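You operate a simulated robot arm through the tools that you are given. There is no shell and no other tool. Be economical: measure what you need, move in short steps, check, and stop when the job is done.

You run a simulated robot arm. Do the job below in one go: nothing can be reset, and whatever is moved stays where it is left.

## Task
Take the white packer and put it on top of the stores card.

It is judged by the outcome, as a careful person would: the job done as asked, and still so three seconds after it is handed in. It fails if anything else is knocked over, pushed out of place, dropped, spilled or broken.

## Robot
A 7-joint arm with a two-finger parallel gripper, fixed in place. Base frame: the origin is at the foot of the arm, x ahead of it, y to its left, z up; the work surface is at about z = 0. Lengths are in m, angles in degrees, forces in N, time in s.
With the tool pointing down near the work surface it reaches from about 0.24 to 0.62 m from the base axis. Its first joint turns from -66.0 to 66.0 degrees. Payload 2.6 kg.
The tool frame sits at the grasp point between the pads (the TCP): z along the fingers, y along the line on which they close. The tips reach 0.03 m beyond it. Largest opening 0.094 m; finger width 0.028, thickness 0.01; the body of the gripper, 0.05 by 0.096 m, starts 0.055 m behind the TCP.
Orientation is told as [roll, pitch, yaw] about the base's x, y, z axes, in that order, counted from this pose: with the fingers straight down and closing along the base's y, the tool's x points along the base's -x, its y along +y and its z along -z.

## Interface
- The arm moves only by the tool apply_moves. Its argument "deltas" is a list of rows, each an object of numbers (a shift or turn left out is 0, a gripper value left out holds the last): "dx", "dy", "dz": the shift along the base's x, y, z in mm; "wx", "wy", "wz": the turn, a rotation vector about the base's x, y, z in degrees. In form: [{"dx": .., "dy": .., "dz": .., "wx": .., "wy": .., "wz": ..}, ...]. A call has 1 to 10 rows; each row is the pose to reach, as a shift and turn from the pose commanded when the call began. "gripper" is the opening, from 0 (shut) to 1 (fully open), set as the call begins (left out, the last holds). A row lasts 0.2 s, in which the tool goes at most 0.05 m and 8.6 degrees; a call with a longer step from one row to the next is refused whole, and so is a gripper value outside its range. Where a pose cannot be reached the arm comes as near as it can. A force on the tool above 40 N (or 10 N above the force at the start of the call, whichever is more), or a blocked arm, ends the call early, and 0.2 s more pass. The fingers move at their own pace (about 0.072 m/s each) and stop on an object; they squeeze with about 28 N. The grip force told is the motor's: it shows also when the fingers shut on nothing. Time passes only in rows, and 0.2 s behind the last, so rows that repeat a pose let the fingers close. It gives the time, the measured TCP pose, the force on the tool (base axes), the opening and the grip force at its end, in the units of the frame above (readings bear some noise).
- Cameras (640 x 400 px; columns grow to the right, rows downward): "scene" is fixed at [0.0196, 0.4214, 0.5645]; the picture's right is [-0.89, -0.45, 0.00], its down [-0.25, 0.50, -0.83] and it looks along [0.37, -0.74, -0.56] (base axes); focal length 328 px, centre (320, 200). "wrist" rides on the gripper at [0.076, 0.014, -0.102] in the tool frame; the picture's right is [-0.18, 0.98, 0.00], its down [-0.75, -0.14, -0.64] and it looks along [-0.63, -0.12, 0.77] (tool axes); focal length 243 px, centre (320, 200). There is no depth. A picture from a camera that has moved, and an enlarged one, comes with that camera's place and axes in the base frame and with its lens.
- camera(camera): a new picture of that camera. It takes no simulated time.
- close_up(camera, box): a new picture of the part [left, top, right, bottom] of that camera's present view, enlarged. It takes no simulated time.
- close_job(): hands the job in; it is judged then, once.

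Work in short steps. Places have to be worked out from the pictures, the camera data and where the tool is seen: move nearer, look again, correct. Check each grasp and each placing, and mend what went wrong. You have 90 turns and 36 pictures in all, those below and enlarged ones among them. Open the gripper and draw the arm clear of the work before you hand the job in, unless the task says otherwise; then end with one line.

The tools are called after "Request:" by a JSON object that holds its "api" and its "payload". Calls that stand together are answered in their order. apply_moves: Moves the arm, as the interface text tells. Its arguments: {"type":"object","properties":{"deltas":{"type":"array","items":{"type":"object","properties":{"dx":{"type":"number"},"dy":{"type":"number"},"dz":{"type":"number"},"wx":{"type":"number"},"wy":{"type":"number"},"wz":{"type":"number"}}}},"gripper":{"type":"number"}},"required":["deltas"]} The other tools are called the same way: camera (camera) takes a picture; close_up (camera, box) takes an enlarged picture of a part of a camera's view; close_job () hands the job in.

At the start:

```text
clock: 0.0
tcp_pos: [0.3324, -0.2625, 0.2544]
orientation: [0.0, -0.1, 0.0]
force: [0.4, -0.3, 0.1]
finger_gap: 0.094
finger_force: 0.0
```

scene: 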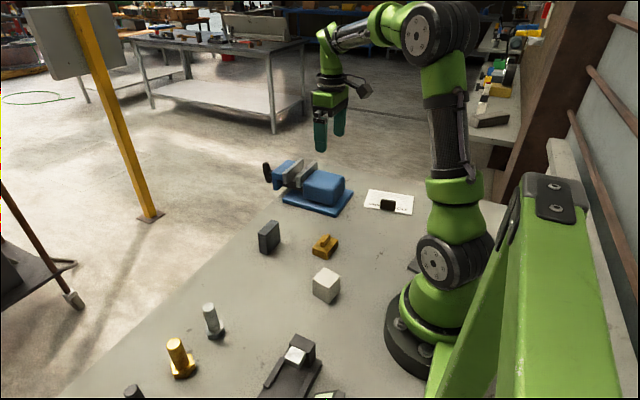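
wrist: 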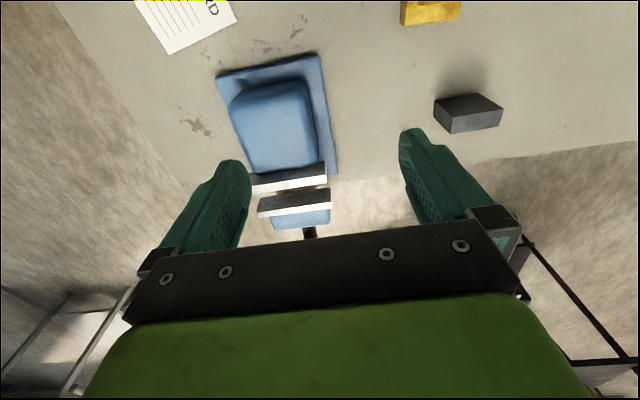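

The scene shows a white block near (326,285) and a card near (390,202) with something dark on it. I'll enlarge both, and the clamp-like item with the pale top.

Request:
{"api": "close_up", "payload": {"camera": "scene", "box": [340, 170, 440, 232]}}

Request:
{"api": "close_up", "payload": {"camera": "scene", "box": [230, 220, 390, 320]}}

Request:
{"api": "close_up", "payload": {"camera": "scene", "box": [100, 280, 360, 400]}}

```text
6.40 times, centred on (390, 201) of scene
camera zoom: at [0.0196, 0.4214, 0.5645], right [-0.89, -0.45, 0.0], down [-0.25, 0.5, -0.83], along [0.37, -0.74, -0.56], focal length 2102 px, centre (-128, 194)
```

zoom: 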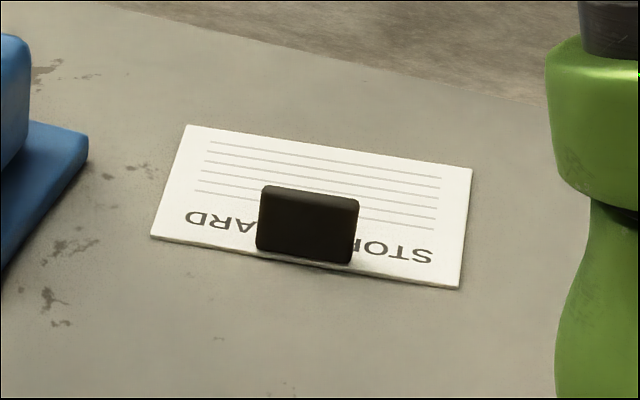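

```text
4.00 times, centred on (310, 270) of scene
camera zoom: at [0.0196, 0.4214, 0.5645], right [-0.89, -0.45, 0.0], down [-0.25, 0.5, -0.83], along [0.37, -0.74, -0.56], focal length 1314 px, centre (360, -80)
```

zoom: 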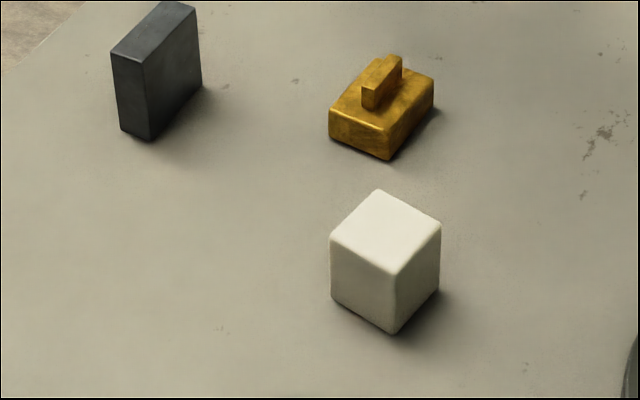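

```text
2.46 times, centred on (230, 340) of scene
camera zoom: at [0.0196, 0.4214, 0.5645], right [-0.89, -0.45, 0.0], down [-0.25, 0.5, -0.83], along [0.37, -0.74, -0.56], focal length 808 px, centre (542, -145)
```

zoom: 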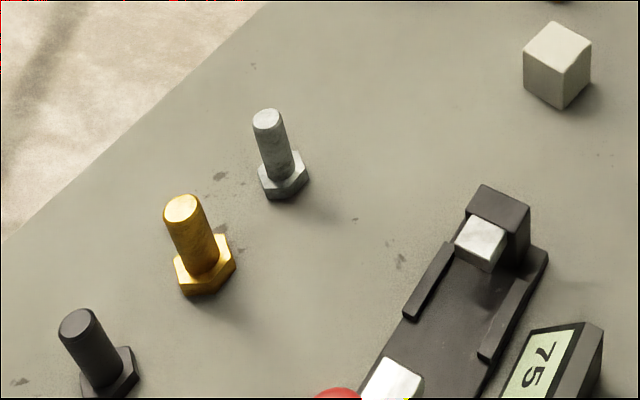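

The white packer is the free cube, about 38 mm wide, near (0.218, -0.007) and turned about -11°. The card is centred near (0.20, -0.41), with a dark block standing on its near edge. I'll move above the packer and look from the wrist.

Request:
{"api": "apply_moves", "payload": {"deltas": [{"dx": -10, "dy": 40}, {"dx": -20, "dy": 80}, {"dx": -30, "dy": 120}, {"dx": -45, "dy": 160, "dz": -10}, {"dx": -60, "dy": 200, "dz": -20, "wz": -3}, {"dx": -75, "dy": 230, "dz": -40, "wz": -6}, {"dx": -90, "dy": 255, "dz": -60, "wz": -11}, {"dx": -90, "dy": 255, "dz": -60, "wz": -11}], "gripper": 1}}

Request:
{"api": "camera", "payload": {"camera": "wrist"}}

```text
clock: 1.8
tcp_pos: [0.2407, -0.0077, 0.1924]
orientation: [0.0, -0.2, -11.1]
force: [0.0, -0.3, -0.4]
finger_gap: 0.0941
finger_force: 0.0
```

```text
30 pictures are left
camera wrist: at [0.1705, 0.0213, 0.2944], right [0.37, 0.93, 0.0], down [0.71, -0.28, 0.64], along [0.6, -0.24, -0.77], focal length 243 px, centre (320, 200)
```

wrist: 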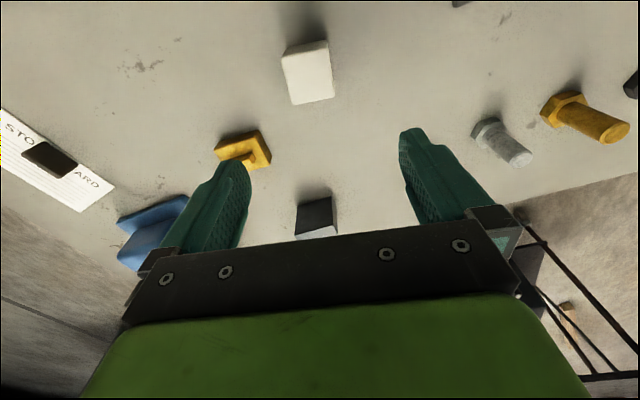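

The cube and card are both visible, so I'll enlarge each to refine their positions.

Request:
{"api": "close_up", "payload": {"camera": "wrist", "box": [256, 20, 384, 100]}}

Request:
{"api": "close_up", "payload": {"camera": "wrist", "box": [0, 90, 160, 190]}}

```text
5.00 times, centred on (320, 60) of wrist
camera zoom: at [0.1705, 0.0213, 0.2944], right [0.37, 0.93, 0.0], down [0.71, -0.28, 0.64], along [0.6, -0.24, -0.77], focal length 1213 px, centre (320, 900)
```

zoom: 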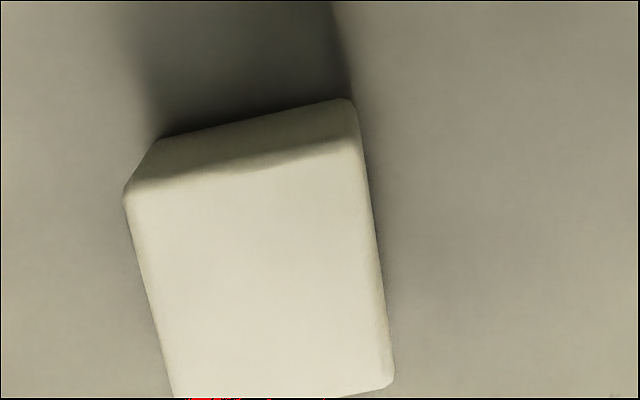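

```text
4.00 times, centred on (80, 140) of wrist
camera zoom: at [0.1705, 0.0213, 0.2944], right [0.37, 0.93, 0.0], down [0.71, -0.28, 0.64], along [0.6, -0.24, -0.77], focal length 970 px, centre (1280, 440)
```

zoom: 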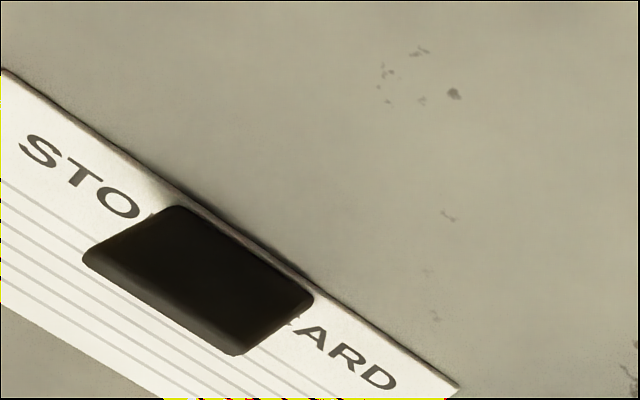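

The packer's centre is about (0.2216, -0.0116), its top is at about 0.042, and its yaw is -11°. I'll move over it at a height above its top and check that the arm reaches.

Request:
{"api": "apply_moves", "payload": {"deltas": [{"dx": -10, "dy": -3, "dz": -30}, {"dx": -20, "dy": -4, "dz": -65}, {"dx": -20, "dy": -4, "dz": -100}, {"dx": -20, "dy": -4, "dz": -100}], "gripper": 1}}

Request:
{"api": "camera", "payload": {"camera": "wrist"}}

```text
clock: 2.8
tcp_pos: [0.2235, -0.0127, 0.0928]
orientation: [0.1, 0.0, -10.9]
force: [0.8, 0.0, -0.1]
finger_gap: 0.0938
finger_force: 0.1
```

```text
27 pictures are left
camera wrist: at [0.1528, 0.0153, 0.1929], right [0.37, 0.93, 0.0], down [0.71, -0.28, 0.64], along [0.6, -0.24, -0.77], focal length 243 px, centre (320, 200)
```

wrist: 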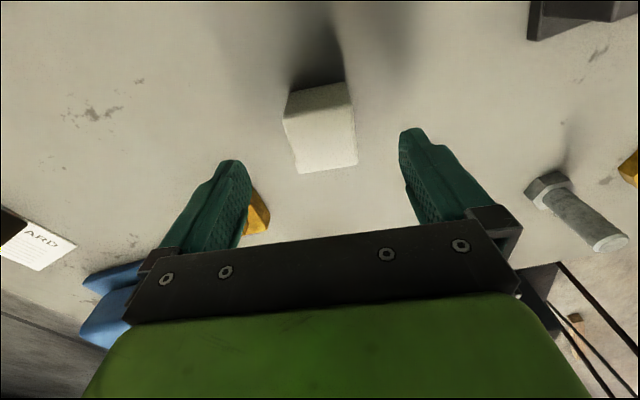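

The pose holds and the cube sits centred between the fingers. I'll go straight down to z≈0.034.

Request:
{"api": "apply_moves", "payload": {"deltas": [{"dx": -1, "dy": 1, "dz": -20}, {"dx": -1, "dy": 1, "dz": -40}, {"dx": -1, "dy": 1, "dz": -58}, {"dx": -1, "dy": 1, "dz": -58}]}}

Request:
{"api": "camera", "payload": {"camera": "wrist"}}

```text
clock: 3.8
tcp_pos: [0.2286, -0.0117, 0.0353]
orientation: [0.0, -0.1, -11.0]
force: [-0.3, 0.2, -0.1]
finger_gap: 0.0939
finger_force: 0.0
out of reach, approached as far as the arm can: row 2, 3, 4
```

```text
26 pictures are left
camera wrist: at [0.1588, 0.0165, 0.1361], right [0.37, 0.93, 0.0], down [0.71, -0.28, 0.64], along [0.6, -0.24, -0.77], focal length 243 px, centre (320, 200)
```

wrist: 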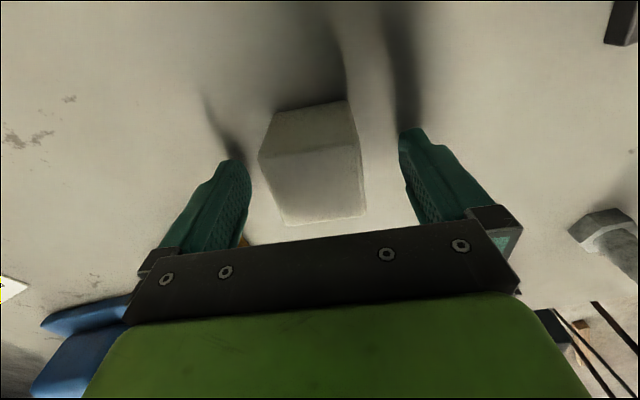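

The arm stops at x=0.2286, about 7 mm past the cube's centre. With 28 mm wide fingers that still gives a good grip, so I'll close.

Request:
{"api": "apply_moves", "payload": {"deltas": [{}, {}, {}, {}, {}], "gripper": 0}}

```text
clock: 5.0
tcp_pos: [0.2289, -0.0115, 0.0345]
orientation: [0.1, 0.1, -11.0]
force: [-0.6, 0.0, 0.1]
finger_gap: 0.048
finger_force: 28.3
```

The grip holds at a 48 mm gap with 28 N. I'll lift 30 mm and look.

Request:
{"api": "apply_moves", "payload": {"deltas": [{"dx": 9, "dz": 10}, {"dx": 9, "dz": 30}, {"dx": 9, "dz": 30}]}}

Request:
{"api": "camera", "payload": {"camera": "wrist"}}

Request:
{"api": "close_up", "payload": {"camera": "scene", "box": [250, 200, 410, 300]}}

```text
clock: 5.8
tcp_pos: [0.2404, -0.0133, 0.067]
orientation: [-0.1, 0.0, -11.0]
force: [0.4, 0.1, 0.1]
finger_gap: 0.0435
finger_force: 27.9
```

```text
25 pictures are left
camera wrist: at [0.1684, 0.0159, 0.1683], right [0.37, 0.93, 0.0], down [0.71, -0.28, 0.64], along [0.6, -0.24, -0.77], focal length 243 px, centre (320, 200)
```

wrist: 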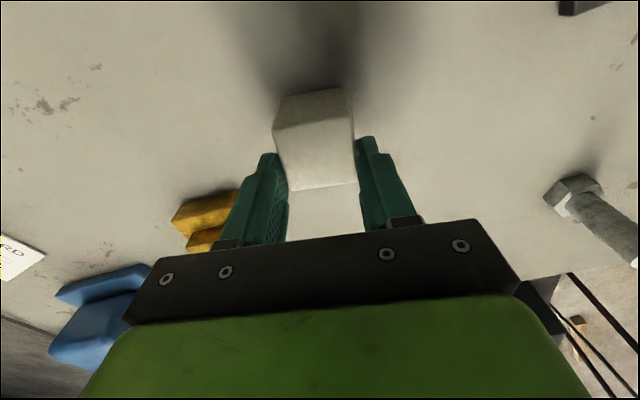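

```text
4.00 times, centred on (330, 250) of scene
camera zoom: at [0.0196, 0.4214, 0.5645], right [-0.89, -0.45, 0.0], down [-0.25, 0.5, -0.83], along [0.37, -0.74, -0.56], focal length 1314 px, centre (280, 0)
```

zoom: 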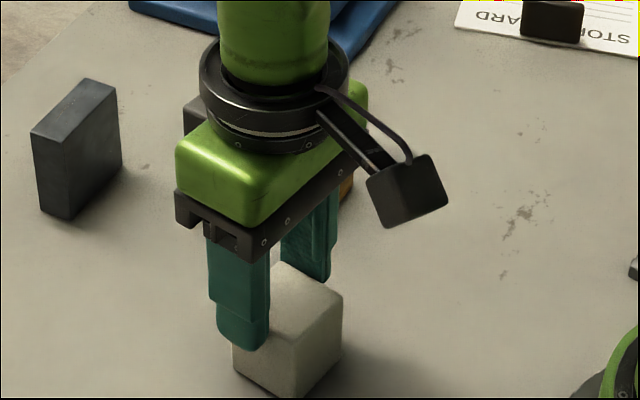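

The packer seems to have slipped and may still be on the table, since the gap fell from 48 to 43.5 mm. I'll look closer before doing anything else.

Request:
{"api": "close_up", "payload": {"camera": "wrist", "box": [224, 70, 416, 190]}}

Request:
{"api": "close_up", "payload": {"camera": "scene", "box": [294, 258, 358, 308]}}

```text
3.33 times, centred on (320, 130) of wrist
camera zoom: at [0.1684, 0.0159, 0.1683], right [0.37, 0.93, 0.0], down [0.71, -0.28, 0.64], along [0.6, -0.24, -0.77], focal length 809 px, centre (320, 433)
```

zoom: 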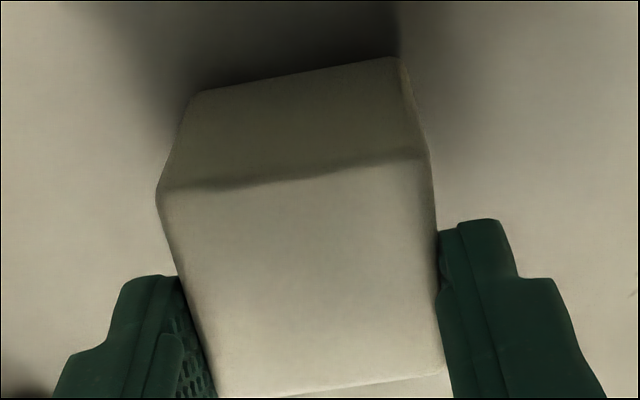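

```text
8.00 times, centred on (326, 283) of scene
camera zoom: at [0.0196, 0.4214, 0.5645], right [-0.89, -0.45, 0.0], down [-0.25, 0.5, -0.83], along [0.37, -0.74, -0.56], focal length 2627 px, centre (272, -464)
```

zoom: 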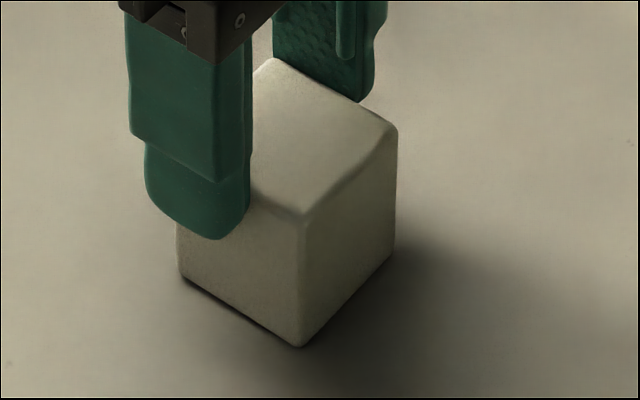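

The packer is still on the table, now centred near (0.235, -0.013) at yaw ≈ -13°, with the fingers only on its upper part. I'll open, go down centred on it, and grasp again.

Request:
{"api": "apply_moves", "payload": {"deltas": [{}, {}, {}, {"dx": -4, "wz": -2}, {"dx": -4, "dz": -15, "wz": -2}, {"dx": -4, "dz": -34, "wz": -2}, {"dx": -4, "dz": -34, "wz": -2}], "gripper": 1}}

Request:
{"api": "close_up", "payload": {"camera": "wrist", "box": [208, 80, 432, 220]}}

Request:
{"api": "close_up", "payload": {"camera": "scene", "box": [278, 250, 358, 300]}}

```text
clock: 7.4
tcp_pos: [0.2348, -0.012, 0.0328]
orientation: [0.0, 0.0, -13.0]
force: [-0.6, 0.5, -1.3]
finger_gap: 0.094
finger_force: 0.0
```

```text
2.86 times, centred on (320, 150) of wrist
camera zoom: at [0.1644, 0.0194, 0.1342], right [0.4, 0.92, 0.0], down [0.7, -0.31, 0.64], along [0.59, -0.26, -0.77], focal length 693 px, centre (320, 343)
```

zoom: 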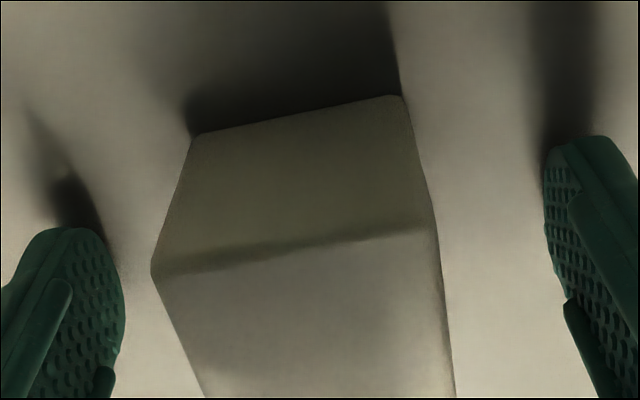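

```text
8.00 times, centred on (318, 275) of scene
camera zoom: at [0.0196, 0.4214, 0.5645], right [-0.89, -0.45, 0.0], down [-0.25, 0.5, -0.83], along [0.37, -0.74, -0.56], focal length 2627 px, centre (336, -400)
```

zoom: 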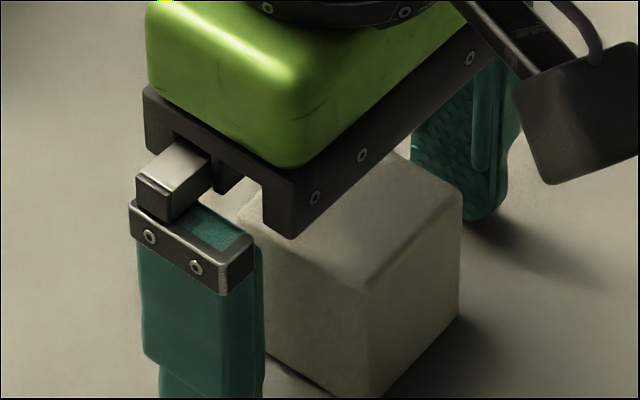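

The fingers straddle the cube, well aligned and centred. Closing again.

Request:
{"api": "apply_moves", "payload": {"deltas": [{}, {}, {}, {}, {}, {}], "gripper": 0}}

Request:
{"api": "close_up", "payload": {"camera": "wrist", "box": [208, 80, 432, 220]}}

```text
clock: 8.8
tcp_pos: [0.2346, -0.012, 0.0332]
orientation: [0.0, 0.0, -13.0]
force: [0.3, -0.9, -0.5]
finger_gap: 0.0481
finger_force: 28.3
```

```text
2.86 times, centred on (320, 150) of wrist
camera zoom: at [0.1644, 0.0194, 0.1344], right [0.4, 0.92, 0.0], down [0.7, -0.31, 0.64], along [0.59, -0.26, -0.77], focal length 693 px, centre (320, 343)
```

zoom: 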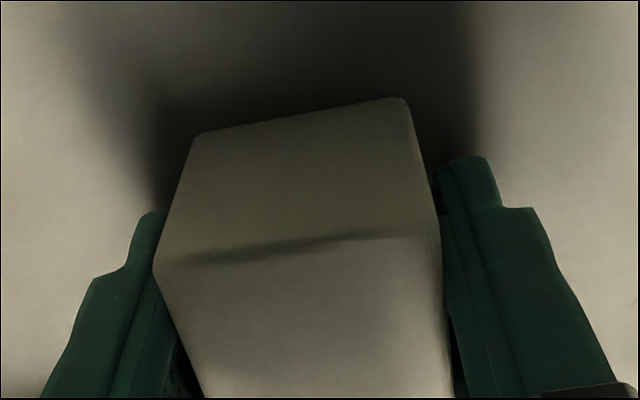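

The gap is 48.1 mm again at this depth, so the reading repeats. I'll lift slowly, straight up and by only 8 mm, to see whether it holds.

Request:
{"api": "apply_moves", "payload": {"deltas": [{"dz": 1}, {"dz": 2}, {"dz": 3}, {"dz": 4}, {"dz": 5}, {"dz": 6}, {"dz": 7}, {"dz": 8}]}}

Request:
{"api": "close_up", "payload": {"camera": "scene", "box": [278, 255, 358, 305]}}

```text
clock: 10.6
tcp_pos: [0.2358, -0.0096, 0.0405]
orientation: [0.1, 0.0, -12.9]
force: [0.6, -0.2, -1.4]
finger_gap: 0.0484
finger_force: 28.2
```

```text
8.00 times, centred on (318, 280) of scene
camera zoom: at [0.0196, 0.4214, 0.5645], right [-0.89, -0.45, 0.0], down [-0.25, 0.5, -0.83], along [0.37, -0.74, -0.56], focal length 2627 px, centre (336, -440)
```

zoom: 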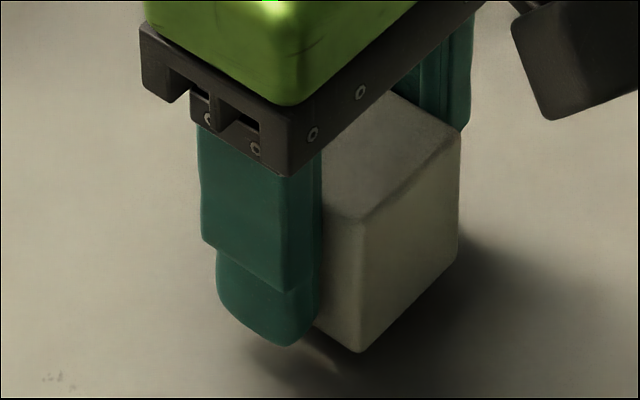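

It lifts this time: a clear shadow gap, a steady opening and about 1.4 N of weight. I'll keep raising it gently.

Request:
{"api": "apply_moves", "payload": {"deltas": [{"dz": 3}, {"dz": 7}, {"dz": 11}, {"dz": 15}, {"dz": 19}, {"dz": 23}, {"dz": 27}, {"dz": 31}, {"dz": 35}, {"dz": 38}]}}

Request:
{"api": "close_up", "payload": {"camera": "wrist", "box": [208, 80, 432, 220]}}

```text
clock: 12.8
tcp_pos: [0.2355, -0.011, 0.0789]
orientation: [0.0, 0.0, -13.0]
force: [0.2, 0.2, -1.5]
finger_gap: 0.0481
finger_force: 28.0
```

```text
2.86 times, centred on (320, 150) of wrist
camera zoom: at [0.1656, 0.0196, 0.1804], right [0.4, 0.92, 0.0], down [0.7, -0.31, 0.64], along [0.59, -0.26, -0.77], focal length 693 px, centre (320, 343)
```

zoom: 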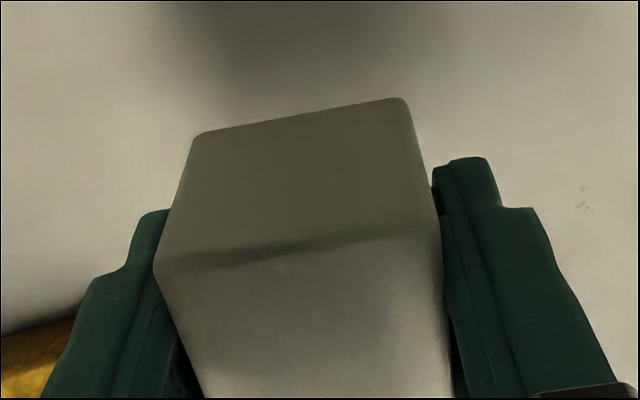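

The packer sits unchanged in the grip, with its bottom about 33 mm below the TCP. I'll raise it further at a gentle pace.

Request:
{"api": "apply_moves", "payload": {"deltas": [{"dz": 4}, {"dz": 11}, {"dz": 19}, {"dz": 28}, {"dz": 37}, {"dz": 46}, {"dz": 55}, {"dz": 63}, {"dz": 68}, {"dz": 70}]}}

Request:
{"api": "apply_moves", "payload": {"deltas": [{"dy": -5, "wz": 1}, {"dy": -14, "wz": 2}, {"dy": -26, "wz": 3}, {"dy": -40, "wz": 4}, {"dy": -55, "wz": 5}, {"dy": -70, "wz": 6}, {"dy": -85, "wz": 7}, {"dy": -99, "wz": 8}, {"dy": -110, "wz": 9}, {"dy": -115, "wz": 10}]}}

Request:
{"api": "apply_moves", "payload": {"deltas": [{"dy": -5, "wz": 1}, {"dy": -14, "wz": 2}, {"dy": -26, "wz": 3}, {"dy": -40, "wz": 4}, {"dy": -55, "wz": 5}, {"dy": -70, "wz": 6}, {"dy": -85, "wz": 7}, {"dy": -99, "wz": 8}, {"dy": -110, "wz": 9}, {"dy": -115, "wz": 10}]}}

Request:
{"api": "camera", "payload": {"camera": "wrist"}}

```text
clock: 15.0
tcp_pos: [0.2341, -0.0124, 0.1502]
orientation: [0.1, 0.1, -13.0]
force: [0.3, 0.3, -1.4]
finger_gap: 0.0477
finger_force: 27.7
```

```text
clock: 17.2
tcp_pos: [0.2351, -0.128, 0.1489]
orientation: [0.0, -0.1, -2.9]
force: [0.2, 0.1, -1.8]
finger_gap: 0.048
finger_force: 27.8
```

```text
clock: 19.4
tcp_pos: [0.2343, -0.2406, 0.15]
orientation: [0.0, 0.0, 6.9]
force: [-0.4, 0.1, -1.2]
finger_gap: 0.048
finger_force: 27.9
```

```text
16 pictures are left
camera wrist: at [0.1588, -0.2358, 0.251], right [0.06, 1.0, 0.0], down [0.76, -0.05, 0.64], along [0.64, -0.04, -0.77], focal length 243 px, centre (320, 200)
```

wrist: 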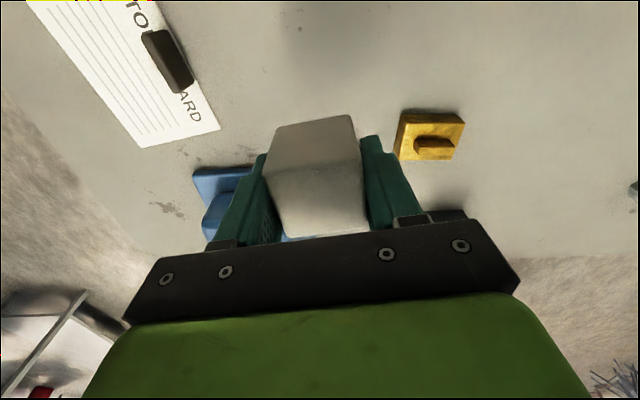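

The packer is still secure and the card is in view with its dark block near the middle of the near edge. I'll enlarge the card.

Request:
{"api": "close_up", "payload": {"camera": "wrist", "box": [16, 0, 272, 160]}}

```text
2.50 times, centred on (144, 80) of wrist
camera zoom: at [0.1588, -0.2358, 0.251], right [0.06, 1.0, 0.0], down [0.76, -0.05, 0.64], along [0.64, -0.04, -0.77], focal length 606 px, centre (760, 500)
```

zoom: 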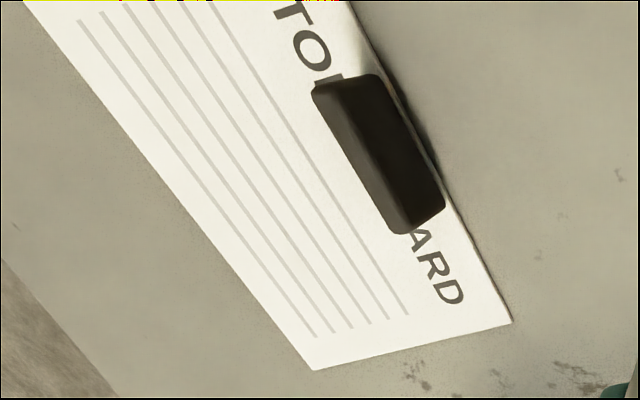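

From this view the card runs from D(0.2616, -0.350) to A(0.2785, -0.448), with its other end near x≈0.13. The dark block covers roughly x 0.17–0.22, y -0.36 to -0.385. I'll aim for (0.240, -0.423) at yaw ≈10°, at the back of the card's vice-side end, clear of the block.

Request:
{"api": "apply_moves", "payload": {"deltas": [{"dx": 0, "dy": -5}, {"dx": 1, "dy": -14, "wz": 1}, {"dx": 2, "dy": -26, "wz": 1}, {"dx": 3, "dy": -40, "wz": 2}, {"dx": 4, "dy": -55, "wz": 2}, {"dx": 5, "dy": -70, "wz": 3}, {"dx": 6, "dy": -85, "wz": 3.4}, {"dx": 6, "dy": -96, "wz": 3.4}, {"dx": 6, "dy": -100, "wz": 3.4}]}}

Request:
{"api": "apply_moves", "payload": {"deltas": [{"dx": 0, "dy": -5}, {"dx": 0, "dy": -14}, {"dx": 0, "dy": -26}, {"dx": 0, "dy": -40}, {"dx": 0, "dy": -55}, {"dx": 0, "dy": -68}, {"dx": 0, "dy": -78}, {"dx": 0, "dy": -82}, {"dx": 0, "dy": -82}]}}

Request:
{"api": "camera", "payload": {"camera": "wrist"}}

```text
clock: 21.4
tcp_pos: [0.2412, -0.3417, 0.1495]
orientation: [0.0, 0.0, 10.5]
force: [0.5, -0.1, -1.2]
finger_gap: 0.0478
finger_force: 28.2
```

```text
clock: 23.4
tcp_pos: [0.2407, -0.4235, 0.1502]
orientation: [0.0, 0.0, 10.4]
force: [-0.8, -0.2, -0.7]
finger_gap: 0.0479
finger_force: 27.2
```

```text
14 pictures are left
camera wrist: at [0.1637, -0.4239, 0.251], right [0.0, 1.0, 0.0], down [0.77, 0.0, 0.64], along [0.64, 0.0, -0.77], focal length 243 px, centre (320, 200)
```

wrist: 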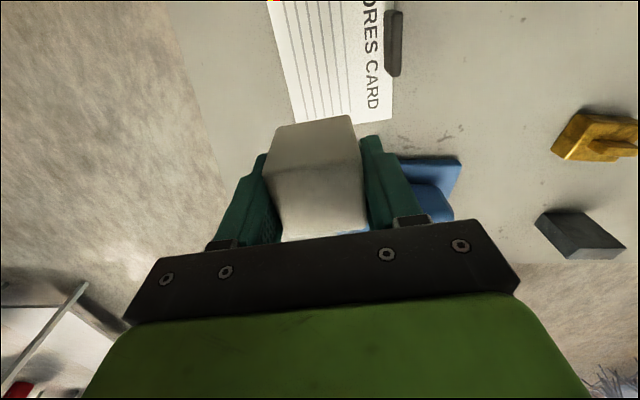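

Now above the target. I'll enlarge the card and block to check clearance before lowering.

Request:
{"api": "close_up", "payload": {"camera": "wrist", "box": [240, 0, 480, 150]}}

Request:
{"api": "close_up", "payload": {"camera": "scene", "box": [310, 130, 438, 210]}}

```text
2.67 times, centred on (360, 75) of wrist
camera zoom: at [0.1637, -0.4239, 0.251], right [0.0, 1.0, 0.0], down [0.77, 0.0, 0.64], along [0.64, 0.0, -0.77], focal length 647 px, centre (213, 533)
```

zoom: 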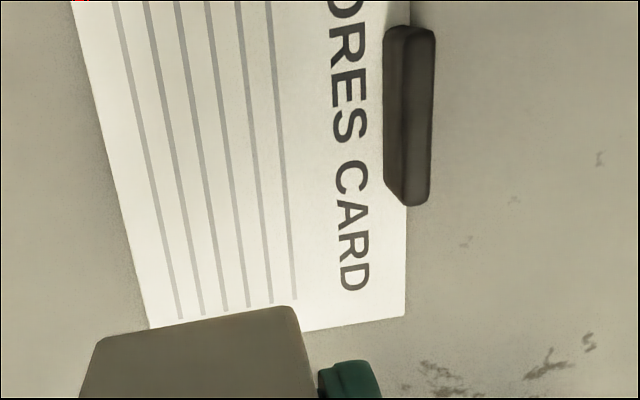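

```text
5.00 times, centred on (374, 170) of scene
camera zoom: at [0.0196, 0.4214, 0.5645], right [-0.89, -0.45, 0.0], down [-0.25, 0.5, -0.83], along [0.37, -0.74, -0.56], focal length 1642 px, centre (50, 350)
```

zoom: 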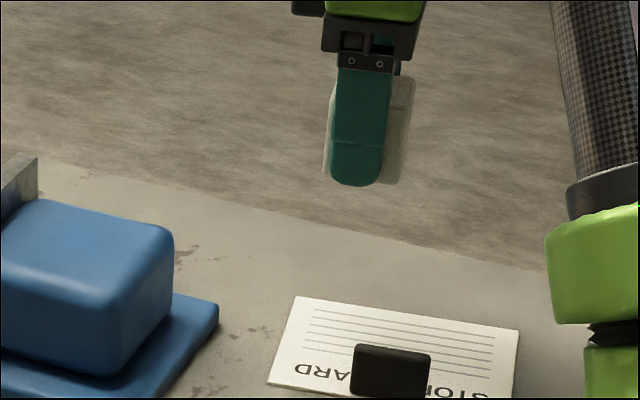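

The dark block sits at the card's near edge (y ≈ -0.36) and the target footprint lies fully on the card, well behind it. Lowering gently to just above the card.

Request:
{"api": "apply_moves", "payload": {"deltas": [{"dz": -5}, {"dz": -14}, {"dz": -25}, {"dz": -37}, {"dz": -49}, {"dz": -61}, {"dz": -73}, {"dz": -84}, {"dz": -92}, {"dz": -96}]}}

Request:
{"api": "close_up", "payload": {"camera": "scene", "box": [326, 150, 438, 220]}}

Request:
{"api": "camera", "payload": {"camera": "wrist"}}

```text
clock: 25.6
tcp_pos: [0.2397, -0.4247, 0.0528]
orientation: [0.0, 0.0, 10.4]
force: [-0.4, 0.0, -0.9]
finger_gap: 0.0478
finger_force: 27.3
```

```text
5.71 times, centred on (382, 185) of scene
camera zoom: at [0.0196, 0.4214, 0.5645], right [-0.89, -0.45, 0.0], down [-0.25, 0.5, -0.83], along [0.37, -0.74, -0.56], focal length 1877 px, centre (-34, 286)
```

zoom: 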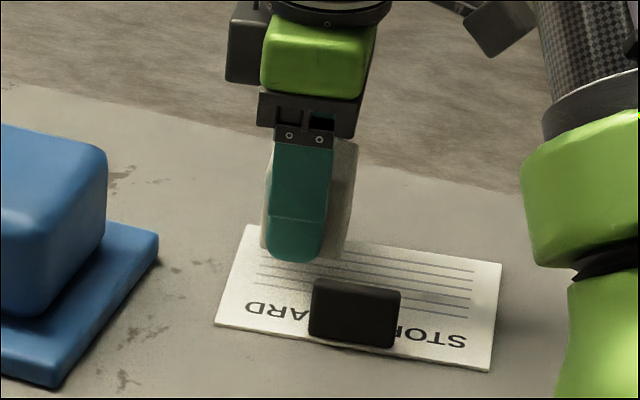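

```text
10 pictures are left
camera wrist: at [0.1643, -0.4238, 0.1537], right [0.0, 1.0, 0.0], down [0.77, 0.0, 0.64], along [0.64, 0.0, -0.77], focal length 243 px, centre (320, 200)
```

wrist: 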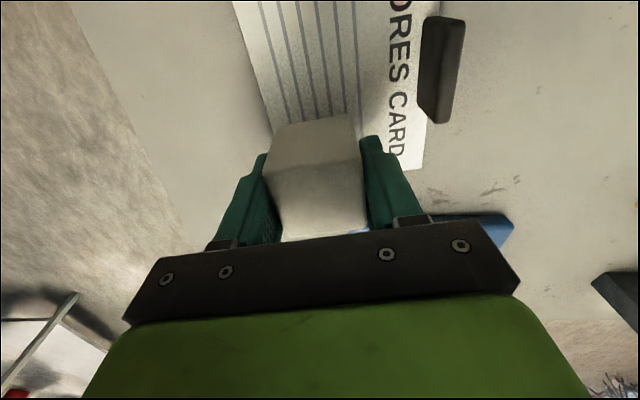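

The packer's centre is about (0.2405, -0.426), a bit close to the card's back edge. I'll shift 6 mm toward +y and lower in small steps until it touches.

Request:
{"api": "apply_moves", "payload": {"deltas": [{"dy": 3}, {"dy": 6, "dz": -2}, {"dy": 6, "dz": -5}, {"dy": 6, "dz": -8}, {"dy": 6, "dz": -11}, {"dy": 6, "dz": -13}, {"dy": 6, "dz": -15}, {"dy": 6, "dz": -15}]}}

```text
clock: 27.4
tcp_pos: [0.2405, -0.417, 0.0381]
orientation: [0.0, 0.1, 10.4]
force: [-0.6, 0.8, -1.1]
finger_gap: 0.0479
finger_force: 27.8
```

Force still reads only the packer's weight, so there is no contact yet. I'll go down 1 mm at a time.

Request:
{"api": "apply_moves", "payload": {"deltas": [{"dz": -1}, {"dz": -2}, {"dz": -2}]}}

Request:
{"api": "close_up", "payload": {"camera": "scene", "box": [350, 170, 430, 220]}}

```text
clock: 28.2
tcp_pos: [0.2409, -0.4194, 0.0369]
orientation: [-0.2, -0.1, 10.4]
force: [-1.4, 3.9, 20.4]
finger_gap: 0.0481
finger_force: 27.7
```

```text
8.00 times, centred on (390, 195) of scene
camera zoom: at [0.0195, 0.4215, 0.5644], right [-0.89, -0.45, 0.0], down [-0.25, 0.5, -0.83], along [0.37, -0.74, -0.56], focal length 2627 px, centre (-240, 240)
```

zoom: 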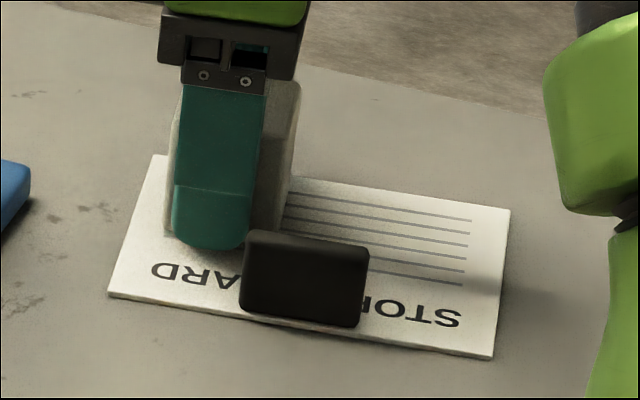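

Contact is confirmed with about 20 N upward and the packer resting on the card. I'll ease up 1 mm to relieve the load, then open partially.

Request:
{"api": "apply_moves", "payload": {"deltas": [{"dz": 0.6}, {"dz": 1}]}}

Request:
{"api": "apply_moves", "payload": {"deltas": [{}, {}, {}], "gripper": 0.64}}

Request:
{"api": "camera", "payload": {"camera": "wrist"}}

```text
clock: 28.8
tcp_pos: [0.2396, -0.4181, 0.0364]
orientation: [-0.1, 0.0, 10.5]
force: [0.9, -4.2, 10.1]
finger_gap: 0.0479
finger_force: 28.6
```

```text
clock: 29.6
tcp_pos: [0.2403, -0.4168, 0.0366]
orientation: [0.0, -0.1, 10.5]
force: [-0.9, 0.7, -0.3]
finger_gap: 0.06
finger_force: 0.0
```

```text
8 pictures are left
camera wrist: at [0.1643, -0.4171, 0.138], right [0.0, 1.0, 0.0], down [0.77, 0.0, 0.64], along [0.64, 0.0, -0.77], focal length 243 px, centre (320, 200)
```

wrist: 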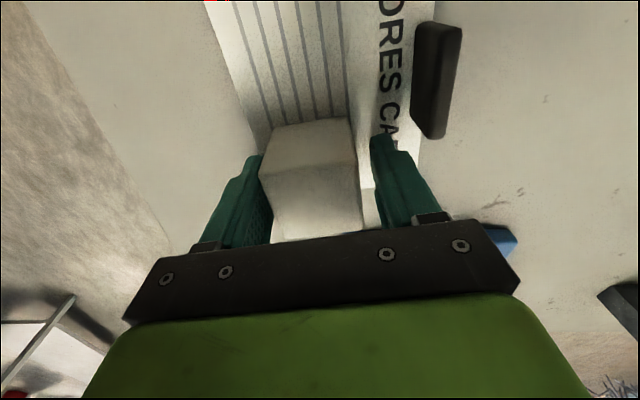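

Released, with the cube closer to the left finger. I'll shift 3 mm that way to centre the fingers, then rise straight up.

Request:
{"api": "apply_moves", "payload": {"deltas": [{"dy": -1.5}, {"dy": -3}, {"dy": -3, "dz": 4}, {"dy": -3, "dz": 10}, {"dy": -3, "dz": 20}, {"dy": -3, "dz": 35}, {"dy": -3, "dz": 55}, {"dy": -3, "dz": 80}, {"dy": -3, "dz": 110}]}}

Request:
{"api": "close_up", "payload": {"camera": "scene", "box": [350, 170, 430, 220]}}

Request:
{"api": "camera", "payload": {"camera": "wrist"}}

```text
clock: 31.6
tcp_pos: [0.2417, -0.421, 0.1444]
orientation: [0.0, 0.0, 10.4]
force: [0.0, -0.7, -0.5]
finger_gap: 0.0605
finger_force: 0.0
```

```text
8.00 times, centred on (390, 195) of scene
camera zoom: at [0.0196, 0.4214, 0.5645], right [-0.89, -0.45, 0.0], down [-0.25, 0.5, -0.83], along [0.37, -0.74, -0.56], focal length 2627 px, centre (-240, 240)
```

zoom: 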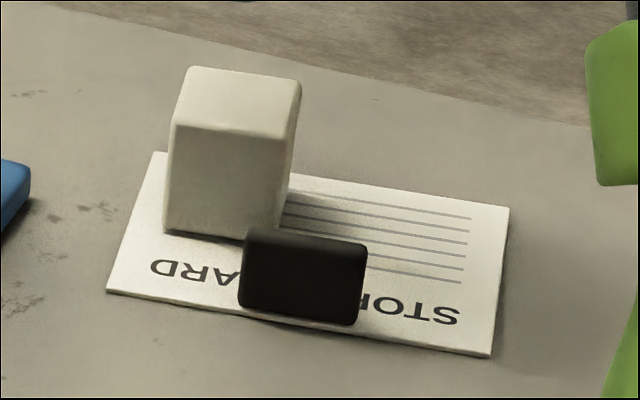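

```text
6 pictures are left
camera wrist: at [0.1653, -0.421, 0.2459], right [0.0, 1.0, 0.0], down [0.77, 0.0, 0.64], along [0.64, 0.0, -0.77], focal length 243 px, centre (320, 200)
```

wrist: 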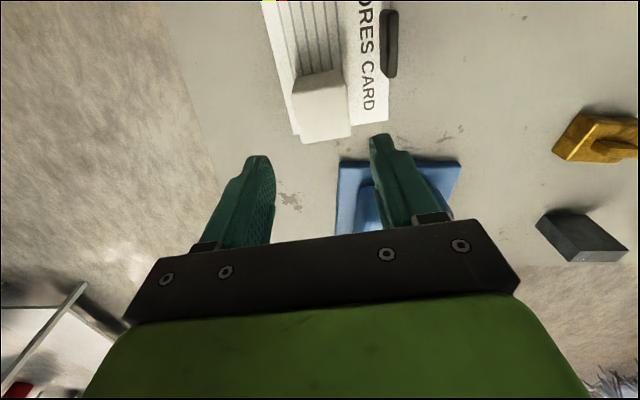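

The packer stands flat on the card and the block and card are undisturbed. I'll draw the arm back clear and open the gripper.

Request:
{"api": "apply_moves", "payload": {"deltas": [{"dz": 30}, {"dz": 60}, {"dx": 15, "dy": 35, "dz": 80}, {"dx": 30, "dy": 70, "dz": 90}, {"dx": 45, "dy": 105, "dz": 90}, {"dx": 60, "dy": 140, "dz": 90}, {"dx": 60, "dy": 140, "dz": 90}], "gripper": 1}}

Request:
{"api": "camera", "payload": {"camera": "scene"}}

```text
clock: 33.2
tcp_pos: [0.3008, -0.2805, 0.2357]
orientation: [0.0, -0.1, 10.4]
force: [-0.6, -0.2, -0.2]
finger_gap: 0.094
finger_force: 0.1
```

```text
5 pictures are left
```

scene: 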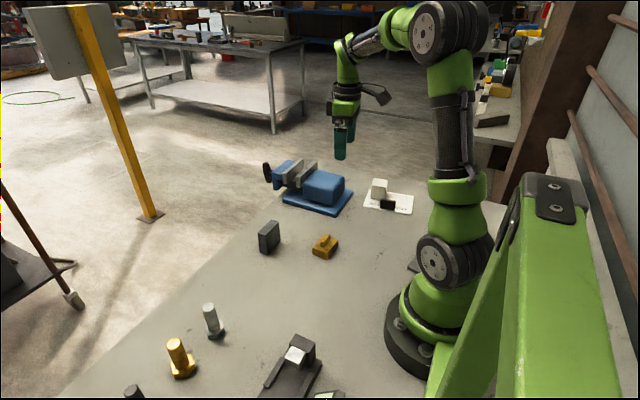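

The packer is on the card, everything else is where it was, and the arm is clear, so I'm handing the job in.

Request:
{"api": "close_job", "payload": {}}

```text
The job is handed in.
```

The white packer is standing on top of the stores card, nothing else was moved, the gripper is open and the arm is clear; the first lift slipped and slid the packer about 10 mm along the table, and the second held.
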